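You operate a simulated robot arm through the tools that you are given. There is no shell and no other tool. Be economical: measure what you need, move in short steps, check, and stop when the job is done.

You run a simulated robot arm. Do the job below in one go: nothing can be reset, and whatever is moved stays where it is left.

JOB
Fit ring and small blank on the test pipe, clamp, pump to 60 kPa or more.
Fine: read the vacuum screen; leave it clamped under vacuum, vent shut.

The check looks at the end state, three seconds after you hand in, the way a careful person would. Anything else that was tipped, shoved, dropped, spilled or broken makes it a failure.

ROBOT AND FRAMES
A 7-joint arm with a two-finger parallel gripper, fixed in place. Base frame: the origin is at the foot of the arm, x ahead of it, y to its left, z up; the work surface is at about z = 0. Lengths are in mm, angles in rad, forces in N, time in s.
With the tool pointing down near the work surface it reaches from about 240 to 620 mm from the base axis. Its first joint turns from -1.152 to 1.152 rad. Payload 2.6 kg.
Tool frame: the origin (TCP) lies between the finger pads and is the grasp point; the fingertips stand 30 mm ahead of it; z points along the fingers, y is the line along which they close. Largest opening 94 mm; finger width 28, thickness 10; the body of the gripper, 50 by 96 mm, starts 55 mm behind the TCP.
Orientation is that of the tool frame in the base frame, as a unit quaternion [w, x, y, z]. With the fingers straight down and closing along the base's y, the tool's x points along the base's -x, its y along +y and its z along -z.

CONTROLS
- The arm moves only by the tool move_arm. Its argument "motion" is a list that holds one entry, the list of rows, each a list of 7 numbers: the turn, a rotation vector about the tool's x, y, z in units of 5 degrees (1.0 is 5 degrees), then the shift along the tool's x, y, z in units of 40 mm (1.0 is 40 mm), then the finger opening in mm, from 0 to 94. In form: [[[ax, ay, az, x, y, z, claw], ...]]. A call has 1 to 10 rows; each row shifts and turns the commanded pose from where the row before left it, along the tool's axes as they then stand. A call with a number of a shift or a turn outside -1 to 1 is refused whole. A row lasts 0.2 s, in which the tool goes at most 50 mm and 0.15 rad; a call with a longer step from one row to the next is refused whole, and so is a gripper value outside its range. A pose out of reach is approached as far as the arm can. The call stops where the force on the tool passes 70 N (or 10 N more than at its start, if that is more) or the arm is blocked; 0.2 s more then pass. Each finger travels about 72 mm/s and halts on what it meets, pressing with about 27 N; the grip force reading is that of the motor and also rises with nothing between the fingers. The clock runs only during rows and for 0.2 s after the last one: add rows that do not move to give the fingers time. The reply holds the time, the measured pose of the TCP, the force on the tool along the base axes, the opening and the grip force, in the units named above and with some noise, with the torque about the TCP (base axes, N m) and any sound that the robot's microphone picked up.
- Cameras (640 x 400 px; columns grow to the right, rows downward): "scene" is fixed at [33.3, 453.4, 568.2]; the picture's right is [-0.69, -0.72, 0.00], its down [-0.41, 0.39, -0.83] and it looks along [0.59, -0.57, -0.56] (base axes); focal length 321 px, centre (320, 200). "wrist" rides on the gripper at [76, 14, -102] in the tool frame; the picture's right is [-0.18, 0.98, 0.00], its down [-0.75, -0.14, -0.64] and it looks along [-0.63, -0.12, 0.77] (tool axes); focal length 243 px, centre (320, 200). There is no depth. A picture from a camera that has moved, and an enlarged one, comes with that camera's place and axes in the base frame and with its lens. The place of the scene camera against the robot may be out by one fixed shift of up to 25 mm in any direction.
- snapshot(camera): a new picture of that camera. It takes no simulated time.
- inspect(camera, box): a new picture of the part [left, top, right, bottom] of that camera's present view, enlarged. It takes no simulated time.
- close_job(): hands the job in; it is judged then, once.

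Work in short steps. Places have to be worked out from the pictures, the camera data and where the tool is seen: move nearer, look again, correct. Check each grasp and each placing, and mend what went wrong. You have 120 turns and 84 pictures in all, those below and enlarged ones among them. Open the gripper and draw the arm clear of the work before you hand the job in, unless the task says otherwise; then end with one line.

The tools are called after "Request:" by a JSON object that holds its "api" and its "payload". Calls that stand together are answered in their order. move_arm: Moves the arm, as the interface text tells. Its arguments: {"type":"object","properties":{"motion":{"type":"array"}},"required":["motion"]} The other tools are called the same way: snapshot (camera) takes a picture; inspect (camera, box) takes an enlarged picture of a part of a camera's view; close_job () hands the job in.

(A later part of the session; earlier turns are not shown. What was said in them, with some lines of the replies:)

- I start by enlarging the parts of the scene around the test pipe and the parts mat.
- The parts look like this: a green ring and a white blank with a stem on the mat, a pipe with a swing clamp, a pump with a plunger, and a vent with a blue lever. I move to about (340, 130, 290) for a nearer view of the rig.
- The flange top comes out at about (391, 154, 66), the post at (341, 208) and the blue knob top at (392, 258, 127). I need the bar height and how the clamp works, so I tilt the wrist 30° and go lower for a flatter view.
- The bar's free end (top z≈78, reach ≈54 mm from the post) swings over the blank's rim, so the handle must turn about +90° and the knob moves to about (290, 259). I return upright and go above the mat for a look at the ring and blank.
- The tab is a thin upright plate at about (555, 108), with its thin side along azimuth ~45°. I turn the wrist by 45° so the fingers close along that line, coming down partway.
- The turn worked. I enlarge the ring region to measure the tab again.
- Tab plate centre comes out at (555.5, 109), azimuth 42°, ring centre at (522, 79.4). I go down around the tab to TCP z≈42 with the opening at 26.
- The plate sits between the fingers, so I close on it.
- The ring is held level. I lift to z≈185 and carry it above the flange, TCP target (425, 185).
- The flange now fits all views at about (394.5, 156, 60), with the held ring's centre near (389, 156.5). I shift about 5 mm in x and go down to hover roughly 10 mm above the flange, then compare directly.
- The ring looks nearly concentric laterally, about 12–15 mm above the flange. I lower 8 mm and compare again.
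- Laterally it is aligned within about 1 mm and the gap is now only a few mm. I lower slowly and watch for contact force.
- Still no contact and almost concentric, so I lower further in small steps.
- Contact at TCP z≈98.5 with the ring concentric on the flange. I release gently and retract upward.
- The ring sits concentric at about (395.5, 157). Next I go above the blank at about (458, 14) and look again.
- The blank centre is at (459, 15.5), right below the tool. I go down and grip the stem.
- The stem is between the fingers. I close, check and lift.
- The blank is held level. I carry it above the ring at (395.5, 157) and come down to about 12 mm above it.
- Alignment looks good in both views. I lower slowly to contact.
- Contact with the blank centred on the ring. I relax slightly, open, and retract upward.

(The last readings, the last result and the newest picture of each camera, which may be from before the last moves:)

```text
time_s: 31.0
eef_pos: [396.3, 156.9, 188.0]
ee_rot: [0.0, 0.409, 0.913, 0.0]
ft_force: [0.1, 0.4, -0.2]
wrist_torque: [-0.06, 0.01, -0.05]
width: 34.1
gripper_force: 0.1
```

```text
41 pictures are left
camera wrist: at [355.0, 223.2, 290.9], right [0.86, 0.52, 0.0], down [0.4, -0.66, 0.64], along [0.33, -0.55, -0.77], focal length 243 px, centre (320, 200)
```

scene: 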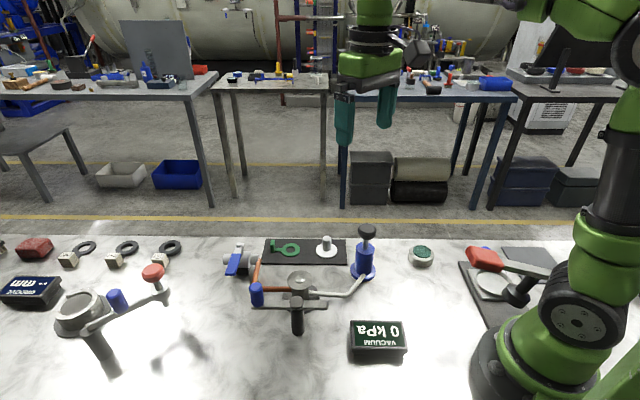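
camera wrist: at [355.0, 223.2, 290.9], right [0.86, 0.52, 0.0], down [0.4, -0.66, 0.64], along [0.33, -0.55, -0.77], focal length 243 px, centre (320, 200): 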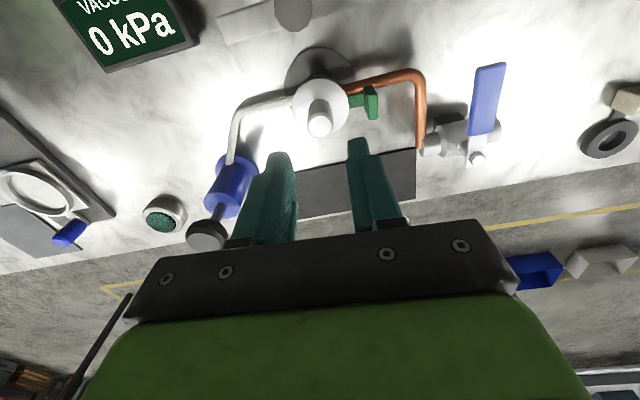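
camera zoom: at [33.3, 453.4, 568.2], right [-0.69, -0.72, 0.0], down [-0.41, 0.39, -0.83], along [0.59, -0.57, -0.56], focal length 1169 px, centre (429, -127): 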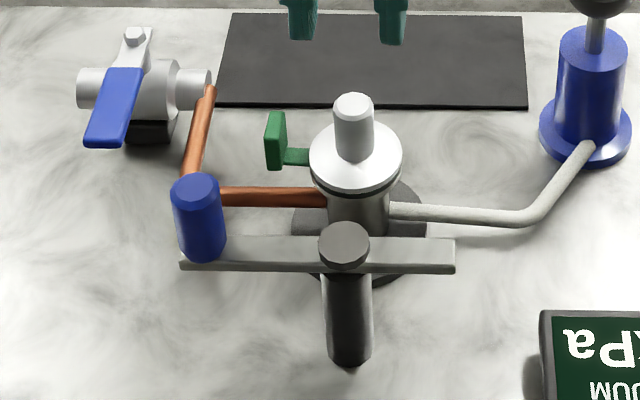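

Ring and blank are on. For the clamp I'll cage the blue knob with fingers closing along base x, so I turn the wrist about +138° (base) in place, well above everything.

Request:
{"api": "move_arm", "payload": {"motion": [[[0, 0, -1, 0, 0, 0, 50], [0, 0, -1, 0, 0, 0, 50], [0, 0, -1, 0, 0, 0, 50], [0, 0, -1, 0, 0, 0, 50], [0, 0, -1, 0, 0, 0, 50], [0, 0, -1, 0, 0, 0, 50], [0, 0, -1, 0, 0, 0, 50], [0, 0, -1, 0, 0, 0, 50], [0, 0, -1, 0, 0, 0, 50], [0, 0, -1, 0, 0, 0, 50]]]}}

Request:
{"api": "move_arm", "payload": {"motion": [[[0, 0, -1, 0, 0, 0, 50], [0, 0, -1, 0, 0, 0, 50], [0, 0, -1, 0, 0, 0, 50], [0, 0, -1, 0, 0, 0, 50], [0, 0, -1, 0, 0, 0, 50], [0, 0, -1, 0, 0, 0, 50], [0, 0, -1, 0, 0, 0, 50], [0, 0, -1, 0, 0, 0, 50], [0, 0, -1, 0, 0, 0, 50], [0, 0, -1, 0, 0, 0, 50]]]}}

Request:
{"api": "move_arm", "payload": {"motion": [[[0, 0, -1, 0, 0, 0, 50], [0, 0, -1, 0, 0, 0, 50], [0, 0, -1, 0, 0, 0, 50], [0, 0, -1, 0, 0, 0, 50], [0, 0, -1, 0, 0, 0, 50], [0, 0, -1, 0, 0, 0, 50], [0, 0, -1, 0, 0, 0, 50], [0, 0, -0.7, 0, 0, 0, 50], [0, 0, 0, 0, 0, 0, 50]]]}}

```text
time_s: 33.2
eef_pos: [396.7, 155.9, 188.3]
ee_rot: [0.0, -0.016, 1.0, 0.0]
ft_force: [0.1, -0.1, 0.6]
wrist_torque: [0.0, -0.03, 0.0]
width: 50.1
gripper_force: 0.0
```

```text
time_s: 35.4
eef_pos: [394.2, 157.6, 188.0]
ee_rot: [0.0, -0.437, 0.899, 0.0]
ft_force: [0.0, -0.8, -0.8]
wrist_torque: [0.03, 0.01, -0.01]
width: 49.9
gripper_force: 0.0
```

```text
time_s: 37.4
eef_pos: [394.6, 156.6, 188.6]
ee_rot: [0.0, 0.709, -0.706, 0.0]
ft_force: [1.0, 0.0, 0.1]
wrist_torque: [-0.01, -0.06, 0.03]
width: 49.8
gripper_force: 0.1
```

Orientation is right (tool x along −y, closing along x). I move toward the knob and look at it.

Request:
{"api": "move_arm", "payload": {"motion": [[[0, 0, 0, -0.8, 0, 0, 50], [0, 0, 0, -0.8, 0, 0, 50], [0, 0, 0, -0.5, 0.05, 0, 50], [0, 0, 0, 0, 0, 0, 50]]]}}

Request:
{"api": "snapshot", "payload": {"camera": "wrist"}}

```text
time_s: 38.4
eef_pos: [394.5, 240.3, 188.0]
ee_rot: [0.0, 0.708, -0.706, 0.0]
ft_force: [-0.5, -0.4, 0.5]
wrist_torque: [0.0, -0.07, -0.02]
width: 50.1
gripper_force: 0.0
```

```text
40 pictures are left
camera wrist: at [379.0, 164.3, 291.0], right [-0.98, 0.18, 0.0], down [0.14, 0.75, 0.64], along [0.12, 0.63, -0.77], focal length 243 px, centre (320, 200)
```

wrist: 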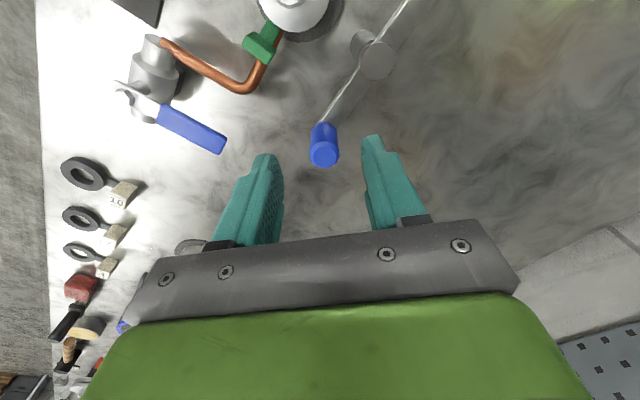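

Request:
{"api": "inspect", "payload": {"camera": "wrist", "box": [240, 20, 440, 180]}}

```text
2.50 times, centred on (340, 100) of wrist
camera zoom: at [379.0, 164.3, 291.0], right [-0.98, 0.18, 0.0], down [0.14, 0.75, 0.64], along [0.12, 0.63, -0.77], focal length 606 px, centre (270, 450)
```

zoom: 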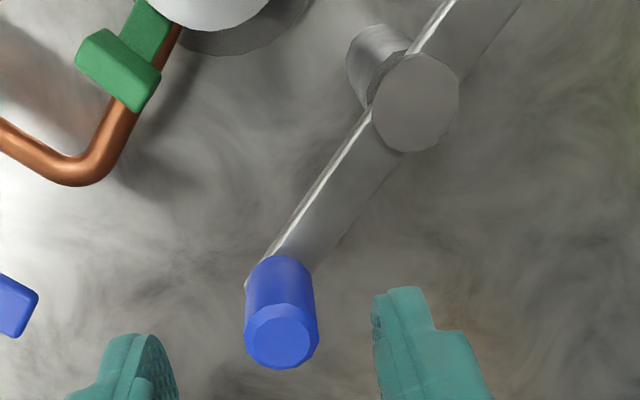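

Knob centre is about (392.5, 258.5), z 75–122, diameter ~23; the post is at (343, 208), so the radius is ~71. I descend around the knob.

Request:
{"api": "move_arm", "payload": {"motion": [[[0, 0, 0, -0.455, 0.05, 0, 50], [0, 0, 0, 0, 0, 0.6, 50], [0, 0, 0, 0, 0, 0.6, 50], [0, 0, 0, 0, 0, 0.5, 50], [0, 0, 0, 0, 0, 0, 40], [0, 0, 0, 0, 0, 0, 40]]]}}

Request:
{"api": "inspect", "payload": {"camera": "scene", "box": [200, 200, 340, 340]}}

Request:
{"api": "inspect", "payload": {"camera": "wrist", "box": [220, 40, 420, 200]}}

```text
time_s: 39.8
eef_pos: [391.3, 259.6, 119.3]
ee_rot: [0.0, 0.708, -0.706, 0.001]
ft_force: [-0.2, -0.3, 0.7]
wrist_torque: [0.03, -0.01, 0.01]
width: 40.1
gripper_force: 0.1
```

```text
2.86 times, centred on (270, 270) of scene
camera zoom: at [33.3, 453.4, 568.2], right [-0.69, -0.72, 0.0], down [-0.41, 0.39, -0.83], along [0.59, -0.57, -0.56], focal length 918 px, centre (463, 0)
```

zoom: 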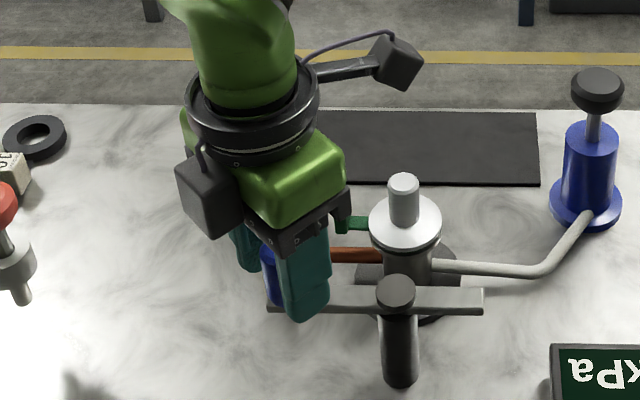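

```text
2.50 times, centred on (320, 120) of wrist
camera zoom: at [377.4, 182.7, 222.2], right [-0.98, 0.18, 0.0], down [0.14, 0.75, 0.64], along [0.12, 0.63, -0.77], focal length 606 px, centre (320, 400)
```

zoom: 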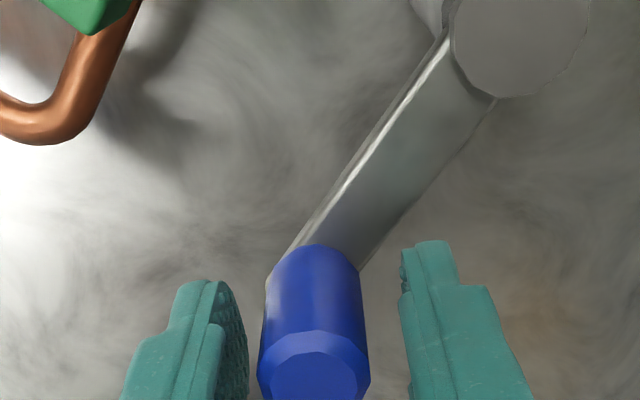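

The knob is caged well between the fingers. I narrow the opening to 26 and swing it CCW along the arc, first 30°.

Request:
{"api": "move_arm", "payload": {"motion": [[[0, 0, 0, 0, 0, 0, 26], [0, 0, 0, 0, 0, 0, 26], [0, 0, 0, -0.098, 0.12, 0, 26], [0, 0, 0, -0.098, 0.12, 0, 26], [0, 0, 0, -0.077, 0.135, 0, 26], [0, 0, 0, -0.077, 0.135, 0, 26], [0, 0, 0, -0.052, 0.145, 0, 26], [0, 0, 0, -0.052, 0.145, 0, 26], [0, 0, 0, 0, 0, 0, 26]]]}}

Request:
{"api": "inspect", "payload": {"camera": "scene", "box": [200, 200, 340, 340]}}

```text
time_s: 41.8
eef_pos: [358.3, 276.3, 120.4]
ee_rot: [-0.001, 0.709, -0.705, 0.0]
ft_force: [0.7, -0.4, -0.8]
wrist_torque: [-0.01, -0.01, -0.02]
width: 26.5
gripper_force: 0.3
```

```text
2.86 times, centred on (270, 270) of scene
camera zoom: at [33.3, 453.4, 568.2], right [-0.69, -0.72, 0.0], down [-0.41, 0.39, -0.83], along [0.59, -0.57, -0.56], focal length 918 px, centre (463, 0)
```

zoom: 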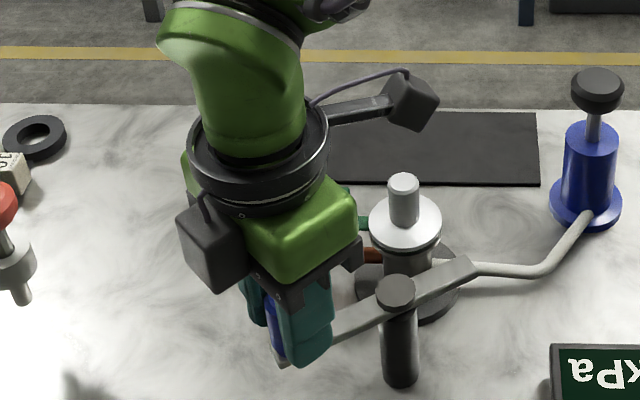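

The bar turns freely. I continue the arc to about 115°.

Request:
{"api": "move_arm", "payload": {"motion": [[[0, 0, 0, -0.027, 0.152, 0, 26], [0, 0, 0, -0.027, 0.152, 0, 26], [0, 0, 0, 0.001, 0.155, 0, 26], [0, 0, 0, 0.001, 0.155, 0, 26], [0, 0, 0, 0.029, 0.152, 0, 26], [0, 0, 0, 0.029, 0.152, 0, 26], [0, 0, 0, 0.054, 0.145, 0, 26], [0, 0, 0, 0.054, 0.145, 0, 26], [0, 0, 0, 0, 0, 0, 26]]]}}

Request:
{"api": "inspect", "payload": {"camera": "scene", "box": [220, 220, 340, 340]}}

```text
time_s: 43.8
eef_pos: [310.3, 271.0, 119.6]
ee_rot: [0.0, 0.709, -0.706, 0.0]
ft_force: [0.7, 0.2, -0.7]
wrist_torque: [0.04, -0.02, -0.04]
width: 26.6
gripper_force: 0.2
```

```text
3.33 times, centred on (280, 280) of scene
camera zoom: at [33.3, 453.4, 568.2], right [-0.69, -0.72, 0.0], down [-0.41, 0.39, -0.83], along [0.59, -0.57, -0.56], focal length 1071 px, centre (453, -67)
```

zoom: 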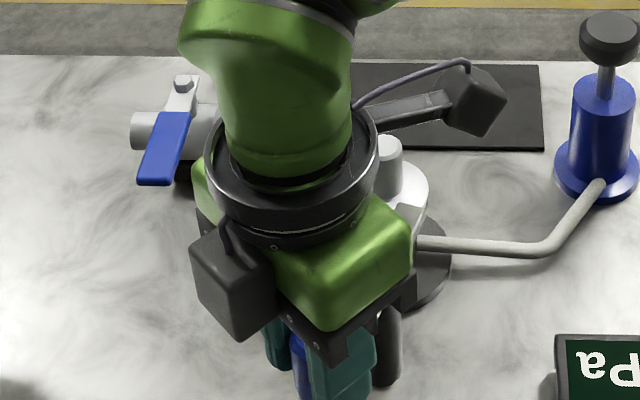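

No resistance yet. I go on to about 125°, watching the force.

Request:
{"api": "move_arm", "payload": {"motion": [[[0, 0, 0, 0.079, 0.132, 0, 26], [0, 0, 0, 0.079, 0.132, 0, 26], [0, 0, 0, 0, 0, 0, 26]]]}}

Request:
{"api": "move_arm", "payload": {"motion": [[[0, 0, 0, 0.084, 0.102, 0, 26], [0, 0, 0, 0, 0, 0, 26]]]}}

Request:
{"api": "move_arm", "payload": {"motion": [[[0, 0, 0, 0.084, 0.102, 0, 26], [0, 0, 0, 0, 0, 0, 26]]]}}

Request:
{"api": "snapshot", "payload": {"camera": "scene"}}

Request:
{"api": "snapshot", "payload": {"camera": "wrist"}}

```text
time_s: 44.6
eef_pos: [299.8, 266.1, 120.4]
ee_rot: [0.0, 0.709, -0.706, 0.0]
ft_force: [0.6, 0.5, -0.2]
wrist_torque: [0.0, -0.02, 0.0]
width: 26.2
gripper_force: 0.0
```

```text
time_s: 45.2
eef_pos: [295.3, 261.3, 119.3]
ee_rot: [0.0, 0.709, -0.706, 0.0]
ft_force: [-0.7, -0.3, -0.6]
wrist_torque: [-0.01, 0.01, -0.03]
width: 26.5
gripper_force: 0.0
```

```text
time_s: 45.8
eef_pos: [290.9, 258.3, 120.4]
ee_rot: [0.0, 0.709, -0.706, 0.0]
ft_force: [1.3, 0.0, 0.5]
wrist_torque: [-0.03, 0.0, -0.02]
width: 26.7
gripper_force: 0.3
```

```text
34 pictures are left
```

scene: 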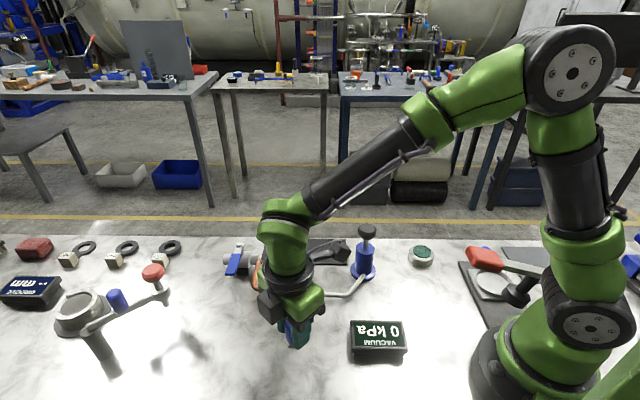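

```text
33 pictures are left
camera wrist: at [277.8, 182.2, 222.6], right [-0.98, 0.18, 0.0], down [0.14, 0.75, 0.64], along [0.12, 0.63, -0.77], focal length 243 px, centre (320, 200)
```

wrist: 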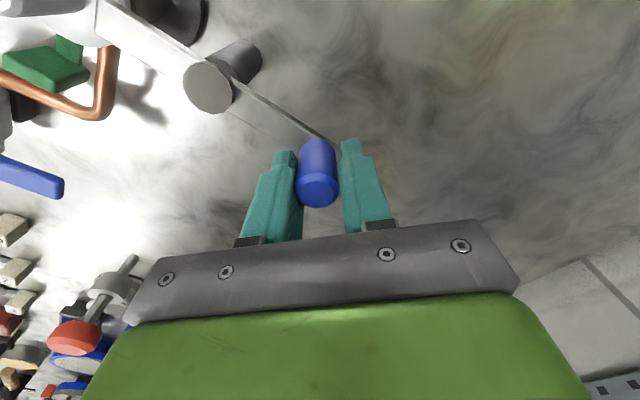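

The bar now reaches toward the blank. I open, rise and look at the clamp without the arm in the way.

Request:
{"api": "move_arm", "payload": {"motion": [[[0, 0, 0, 0, 0, 0, 40], [0, 0, 0, 0, 0, 0, 44], [0, 0, 0, 0, 0, -0.8, 44], [0, 0, 0, 0, 0, -0.8, 44], [0, 0, 0, 0.8, 0.3, 0, 44], [0, 0, 0, 0.8, 0.3, 0, 44], [0, 0, 0, 0.8, 0.3, 0, 44], [0, 0, 0, 0, 0, 0, 44]]]}}

Request:
{"api": "inspect", "payload": {"camera": "scene", "box": [220, 220, 360, 350]}}

```text
time_s: 47.6
eef_pos: [255.6, 160.8, 183.9]
ee_rot: [0.0, 0.709, -0.705, 0.0]
ft_force: [-0.5, -0.1, -0.6]
wrist_torque: [-0.01, 0.0, 0.01]
width: 44.0
gripper_force: 0.0
```

```text
3.08 times, centred on (290, 285) of scene
camera zoom: at [33.3, 453.4, 568.2], right [-0.69, -0.72, 0.0], down [-0.41, 0.39, -0.83], along [0.59, -0.57, -0.56], focal length 989 px, centre (412, -62)
```

zoom: 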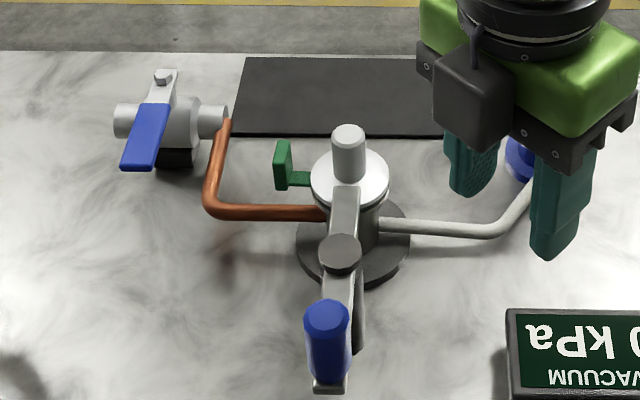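

The bar's free end lies on the blank's rim beside the stem. Now the pump: its knob is at about (353.5, −1), top z≈122. I close the fingers, go above it and take a look.

Request:
{"api": "move_arm", "payload": {"motion": [[[0, 0, 0, 0.81, -0.488, 0, 20], [0, 0, 0, 0.81, -0.488, 0, 0], [0, 0, 0, 0.81, -0.488, 0, 0], [0, 0, 0, 0.81, -0.488, 0, 0], [0, 0, 0, 0.81, -0.488, 0, 0], [0, 0, 0, 0, 0, 0, 0], [0, 0, 0, 0, 0, 0, 0]]]}}

Request:
{"api": "inspect", "payload": {"camera": "wrist", "box": [220, 40, 420, 200]}}

Request:
{"api": "inspect", "payload": {"camera": "scene", "box": [300, 180, 460, 360]}}

```text
time_s: 49.2
eef_pos: [354.2, -0.5, 183.8]
ee_rot: [0.0, 0.709, -0.705, 0.0]
ft_force: [-0.7, -0.5, -0.1]
wrist_torque: [0.0, 0.02, 0.05]
width: 0.0
gripper_force: 27.3
```

```text
2.50 times, centred on (320, 120) of wrist
camera zoom: at [340.3, -75.9, 286.4], right [-0.98, 0.18, 0.0], down [0.14, 0.75, 0.64], along [0.12, 0.63, -0.77], focal length 606 px, centre (320, 400)
```

zoom: 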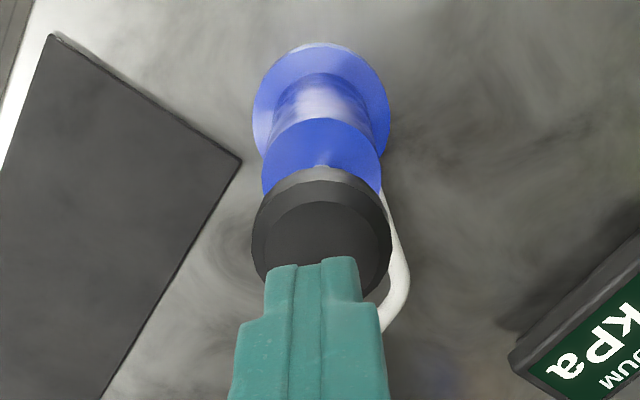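

```text
2.22 times, centred on (380, 270) of scene
camera zoom: at [33.3, 453.4, 568.2], right [-0.69, -0.72, 0.0], down [-0.41, 0.39, -0.83], along [0.59, -0.57, -0.56], focal length 714 px, centre (187, 44)
```

zoom: 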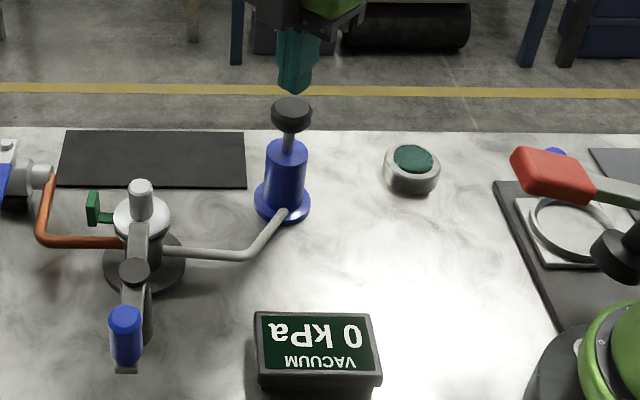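

Fingertips are above the knob centre (354, −1.5, top ≈119). I press down step by step and watch the force.

Request:
{"api": "move_arm", "payload": {"motion": [[[0, 0, 0, 0, 0, 0.4, 0], [0, 0, 0, 0, 0, 0.4, 0], [0, 0, 0, 0, 0, 0.2, 0], [0, 0, 0, 0, 0, 0, 0]]]}}

Request:
{"api": "move_arm", "payload": {"motion": [[[0, 0, 0, 0, 0, 0.2, 0], [0, 0, 0, 0, 0, 0.2, 0], [0, 0, 0, 0, 0, 0, 0]]]}}

Request:
{"api": "inspect", "payload": {"camera": "scene", "box": [300, 180, 460, 360]}}

```text
time_s: 50.2
eef_pos: [354.1, 0.3, 143.6]
ee_rot: [0.0, 0.709, -0.705, 0.0]
ft_force: [0.1, 2.2, 3.6]
wrist_torque: [0.05, 0.04, -0.02]
width: 0.0
gripper_force: 27.0
```

```text
time_s: 51.0
eef_pos: [355.1, 1.0, 131.1]
ee_rot: [0.001, -0.707, 0.707, 0.0]
ft_force: [-25.1, 0.7, 56.4]
wrist_torque: [-0.1, 0.75, -0.01]
width: 0.0
gripper_force: 27.3
heard: click
```

```text
2.22 times, centred on (380, 270) of scene
camera zoom: at [33.0, 453.4, 568.3], right [-0.69, -0.72, 0.0], down [-0.41, 0.39, -0.83], along [0.59, -0.57, -0.56], focal length 714 px, centre (187, 44)
```

zoom: 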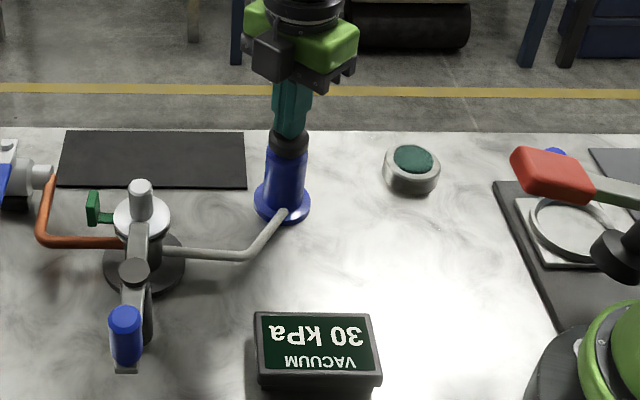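

One stroke gave a click and 30 kPa, so the vent is shut and it seals. I lift to let the plunger return, then stroke again.

Request:
{"api": "move_arm", "payload": {"motion": [[[0, 0, 0, 0, 0, -0.3, 0], [0, 0, 0, 0, 0, -0.3, 0], [0, 0, 0, 0, 0, 0, 0], [0, 0, 0, 0, 0, 0, 0], [0, 0, 0, 0, 0, 0, 0]]]}}

Request:
{"api": "inspect", "payload": {"camera": "scene", "box": [300, 180, 460, 360]}}

```text
time_s: 52.2
eef_pos: [352.8, -0.4, 152.4]
ee_rot: [0.0, 0.709, -0.705, 0.0]
ft_force: [-0.6, -1.1, 2.6]
wrist_torque: [0.0, 0.02, 0.0]
width: 0.2
gripper_force: 27.2
```

```text
2.22 times, centred on (380, 270) of scene
camera zoom: at [33.3, 453.4, 568.3], right [-0.69, -0.72, 0.0], down [-0.41, 0.39, -0.83], along [0.59, -0.57, -0.56], focal length 714 px, centre (187, 44)
```

zoom: 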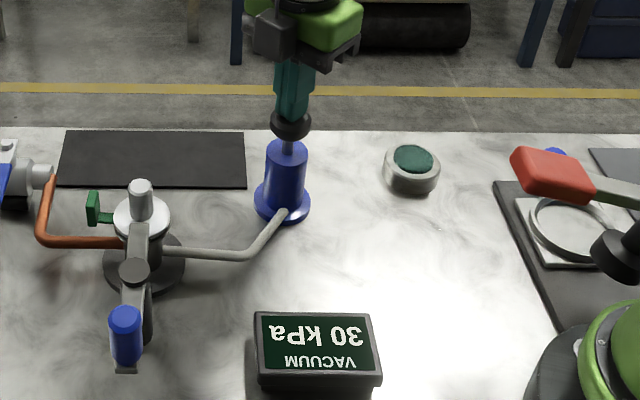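

Vacuum holds and the plunger came back up. Second stroke, then lift.

Request:
{"api": "move_arm", "payload": {"motion": [[[0, 0, 0, 0, 0, -0.05, 0], [0, 0, 0, 0, 0, 0.22, 0], [0, 0, 0, 0, 0, 0.22, 0], [0, 0, 0, 0, 0, 0.2, 0], [0, 0, 0, 0, 0, 0, 0]]]}}

Request:
{"api": "move_arm", "payload": {"motion": [[[0, 0, 0, 0, 0, -0.3, 0], [0, 0, 0, 0, 0, -0.34, 0], [0, 0, 0, 0, 0, 0, 0], [0, 0, 0, 0, 0, 0, 0], [0, 0, 0, 0, 0, 0, 0]]]}}

Request:
{"api": "inspect", "payload": {"camera": "scene", "box": [300, 180, 460, 360]}}

```text
time_s: 53.4
eef_pos: [354.7, 1.1, 128.9]
ee_rot: [0.0, 0.708, -0.706, 0.0]
ft_force: [-24.5, -3.5, 52.8]
wrist_torque: [-0.16, 0.73, 0.03]
width: 0.1
gripper_force: 27.2
heard: click
```

```text
time_s: 54.6
eef_pos: [354.9, 1.6, 153.5]
ee_rot: [-0.001, 0.709, -0.705, 0.001]
ft_force: [-0.7, 1.1, 2.4]
wrist_torque: [0.0, 0.0, 0.0]
width: 0.0
gripper_force: 26.9
```

```text
2.22 times, centred on (380, 270) of scene
camera zoom: at [33.3, 453.4, 568.3], right [-0.69, -0.72, 0.0], down [-0.41, 0.39, -0.83], along [0.59, -0.57, -0.56], focal length 714 px, centre (187, 44)
```

zoom: 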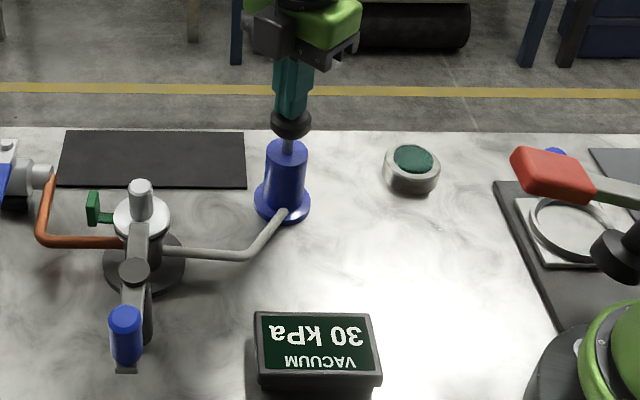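

Still 30 kPa with a small force remaining, and the knob seems not fully back up. I lift clear and check.

Request:
{"api": "move_arm", "payload": {"motion": [[[0, 0, 0, 0, 0, -0.3, 0], [0, 0, 0, 0, 0, -0.3, 0], [0, 0, 0, 0, 0, 0, 0], [0, 0, 0, 0, 0, 0, 0]]]}}

Request:
{"api": "inspect", "payload": {"camera": "scene", "box": [300, 180, 460, 360]}}

```text
time_s: 55.6
eef_pos: [354.3, 0.8, 175.7]
ee_rot: [0.0, 0.709, -0.705, 0.001]
ft_force: [0.4, 1.1, -0.1]
wrist_torque: [0.01, 0.0, -0.02]
width: 0.2
gripper_force: 27.0
```

```text
2.22 times, centred on (380, 270) of scene
camera zoom: at [33.3, 453.4, 568.2], right [-0.69, -0.72, 0.0], down [-0.41, 0.39, -0.83], along [0.59, -0.57, -0.56], focal length 714 px, centre (187, 44)
```

zoom: 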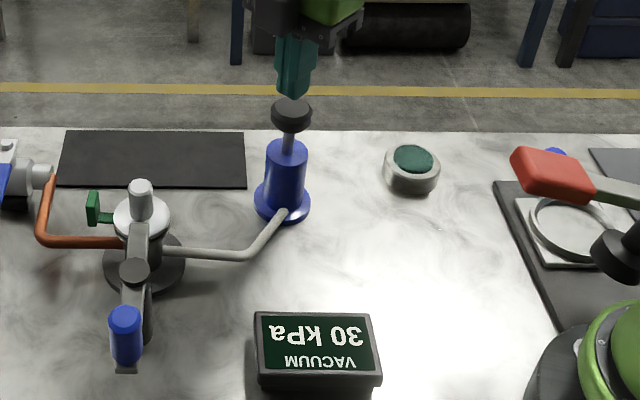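

The plunger is now fully up, so a full-height stroke should count. I stroke again and lift fully.

Request:
{"api": "move_arm", "payload": {"motion": [[[0, 0, 0, 0, 0, 0.3, 0], [0, 0, 0, 0, 0, 0.25, 0], [0, 0, 0, 0, 0, 0.2, 0], [0, 0, 0, 0, 0, 0.2, 0], [0, 0, 0, 0, 0, 0.22, 0], [0, 0, 0, 0, 0, 0, 0]]]}}

Request:
{"api": "move_arm", "payload": {"motion": [[[0, 0, 0, 0, 0, -0.4, 0], [0, 0, 0, 0, 0, -0.4, 0], [0, 0, 0, 0, 0, -0.35, 0], [0, 0, 0, 0, 0, 0, 0], [0, 0, 0, 0, 0, 0, 0]]]}}

Request:
{"api": "inspect", "payload": {"camera": "scene", "box": [300, 180, 460, 360]}}

```text
time_s: 57.0
eef_pos: [354.8, 1.1, 131.9]
ee_rot: [0.0, 0.709, -0.705, 0.001]
ft_force: [-1.0, -1.5, 12.4]
wrist_torque: [-0.03, 0.05, 0.14]
width: 0.0
gripper_force: 27.2
heard: click
```

```text
time_s: 58.2
eef_pos: [355.2, 1.8, 177.0]
ee_rot: [0.0, 0.709, -0.706, 0.0]
ft_force: [0.2, -0.5, 0.4]
wrist_torque: [0.01, 0.01, 0.0]
width: 0.2
gripper_force: 26.7
```

```text
2.22 times, centred on (380, 270) of scene
camera zoom: at [33.3, 453.4, 568.2], right [-0.69, -0.72, 0.0], down [-0.41, 0.39, -0.83], along [0.59, -0.57, -0.56], focal length 714 px, centre (187, 44)
```

zoom: 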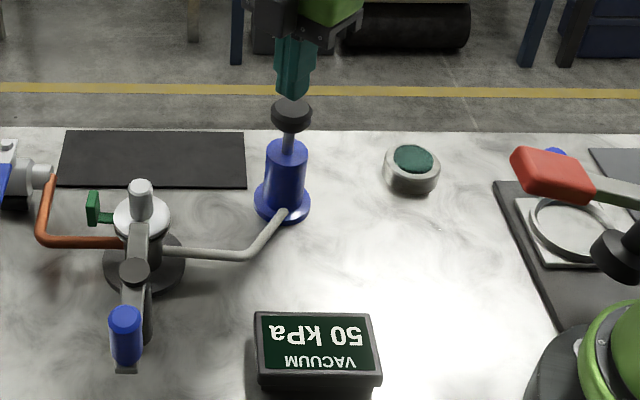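

50 kPa now. Two more full strokes.

Request:
{"api": "move_arm", "payload": {"motion": [[[0, 0, 0, 0, 0, 0.35, 0], [0, 0, 0, 0, 0, 0.25, 0], [0, 0, 0, 0, 0, 0.2, 0], [0, 0, 0, 0, 0, 0.2, 0], [0, 0, 0, 0, 0, 0.2, 0], [0, 0, 0, 0, 0, 0, 0]]]}}

Request:
{"api": "move_arm", "payload": {"motion": [[[0, 0, 0, 0, 0, -0.4, 0], [0, 0, 0, 0, 0, -0.4, 0], [0, 0, 0, 0, 0, -0.4, 0], [0, 0, 0, 0, 0, 0, 0], [0, 0, 0, 0, 0, 0, 0]]]}}

Request:
{"api": "move_arm", "payload": {"motion": [[[0, 0, 0, 0, 0, 0.35, 0], [0, 0, 0, 0, 0, 0.25, 0], [0, 0, 0, 0, 0, 0.2, 0], [0, 0, 0, 0, 0, 0.2, 0], [0, 0, 0, 0, 0, 0.2, 0], [0, 0, 0, 0, 0, 0, 0]]]}}

Request:
{"api": "move_arm", "payload": {"motion": [[[0, 0, 0, 0, 0, -0.4, 0], [0, 0, 0, 0, 0, -0.4, 0], [0, 0, 0, 0, 0, -0.4, 0], [0, 0, 0, 0, 0, 0, 0], [0, 0, 0, 0, 0, 0, 0]]]}}

Request:
{"api": "inspect", "payload": {"camera": "scene", "box": [300, 180, 460, 360]}}

```text
time_s: 59.6
eef_pos: [354.7, 0.9, 131.7]
ee_rot: [-0.001, 0.708, -0.706, 0.001]
ft_force: [-12.4, -0.3, 38.6]
wrist_torque: [-0.03, 0.34, 0.21]
width: 0.0
gripper_force: 27.0
heard: click
```

```text
time_s: 60.8
eef_pos: [353.8, 0.0, 177.7]
ee_rot: [0.0, 0.709, -0.706, 0.0]
ft_force: [-0.1, -0.5, -1.2]
wrist_torque: [0.02, -0.01, -0.01]
width: 0.0
gripper_force: 26.7
```

```text
time_s: 62.2
eef_pos: [353.9, 0.7, 132.0]
ee_rot: [-0.001, 0.708, -0.706, 0.001]
ft_force: [-10.4, -0.5, 32.8]
wrist_torque: [-0.02, 0.31, 0.16]
width: 0.1
gripper_force: 27.3
heard: click
```

```text
time_s: 63.4
eef_pos: [353.5, 0.7, 177.1]
ee_rot: [0.0, 0.708, -0.706, 0.0]
ft_force: [0.1, 0.6, -1.5]
wrist_torque: [0.02, -0.01, -0.01]
width: 0.1
gripper_force: 27.0
```

```text
2.22 times, centred on (380, 270) of scene
camera zoom: at [33.3, 453.4, 568.2], right [-0.69, -0.72, 0.0], down [-0.41, 0.39, -0.83], along [0.59, -0.57, -0.56], focal length 714 px, centre (187, 44)
```

zoom: 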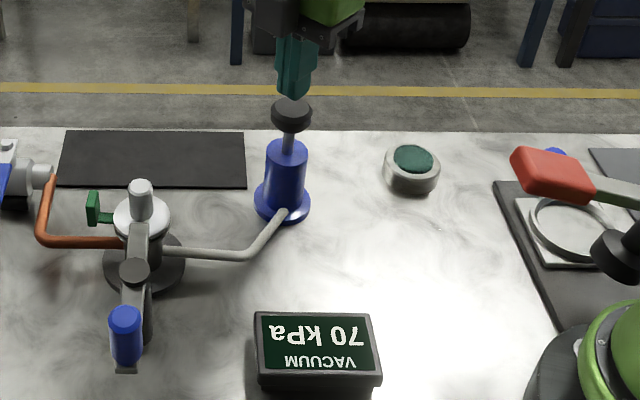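

The screen reads 70 kPa. I raise the arm clear, open the gripper, wait a few seconds and check that it holds.

Request:
{"api": "move_arm", "payload": {"motion": [[[0, 0, 0, 0, 0, -0.8, 0], [0, 0, 0, 0, 0, -0.8, 0], [0, 0, 0, 0, 0, -0.8, 40], [0, 0, 0, 0, 0, 0, 60], [0, 0, 0, 0, 0, 0, 60], [0, 0, 0, 0, 0, 0, 60], [0, 0, 0, 0, 0, 0, 60], [0, 0, 0, 0, 0, 0, 60], [0, 0, 0, 0, 0, 0, 60], [0, 0, 0, 0, 0, 0, 60]]]}}

Request:
{"api": "move_arm", "payload": {"motion": [[[0, 0, 0, 0, 0, 0, 60], [0, 0, 0, 0, 0, 0, 60], [0, 0, 0, 0, 0, 0, 60], [0, 0, 0, 0, 0, 0, 60], [0, 0, 0, 0, 0, 0, 60], [0, 0, 0, 0, 0, 0, 60], [0, 0, 0, 0, 0, 0, 60], [0, 0, 0, 0, 0, 0, 60], [0, 0, 0, 0, 0, 0, 60], [0, 0, 0, 0, 0, 0, 60]]]}}

Request:
{"api": "inspect", "payload": {"camera": "scene", "box": [210, 215, 450, 365]}}

```text
time_s: 65.6
eef_pos: [354.5, 0.4, 273.4]
ee_rot: [-0.001, 0.708, -0.706, 0.0]
ft_force: [0.6, 0.0, 0.4]
wrist_torque: [0.03, -0.06, -0.04]
width: 60.0
gripper_force: 0.1
```

```text
time_s: 67.8
eef_pos: [354.5, 0.6, 273.5]
ee_rot: [0.0, 0.708, -0.706, 0.0]
ft_force: [-0.7, 0.6, 0.3]
wrist_torque: [0.01, -0.03, 0.02]
width: 60.1
gripper_force: 0.0
```

```text
2.67 times, centred on (330, 290) of scene
camera zoom: at [33.3, 453.4, 568.2], right [-0.69, -0.72, 0.0], down [-0.41, 0.39, -0.83], along [0.59, -0.57, -0.56], focal length 857 px, centre (293, -40)
```

zoom: 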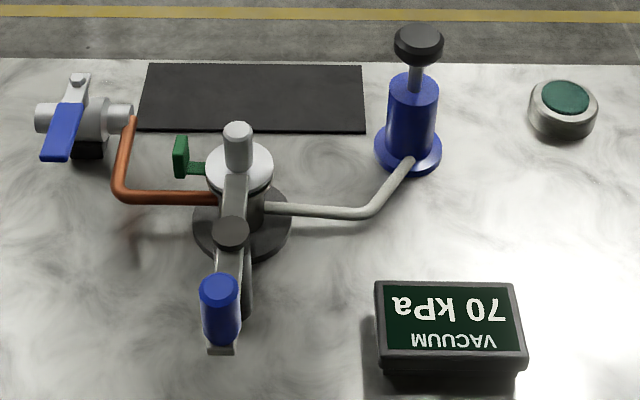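

The screen has held at 70 kPa for over 4 s. The assembly is clamped, the vent is shut and the arm is clear, so I hand in.

Request:
{"api": "close_job", "payload": {}}

```text
The job is handed in.
```

The ring and small blank are on the test pipe and clamped, with the vent shut and the vacuum screen steady at 70 kPa at hand-in.
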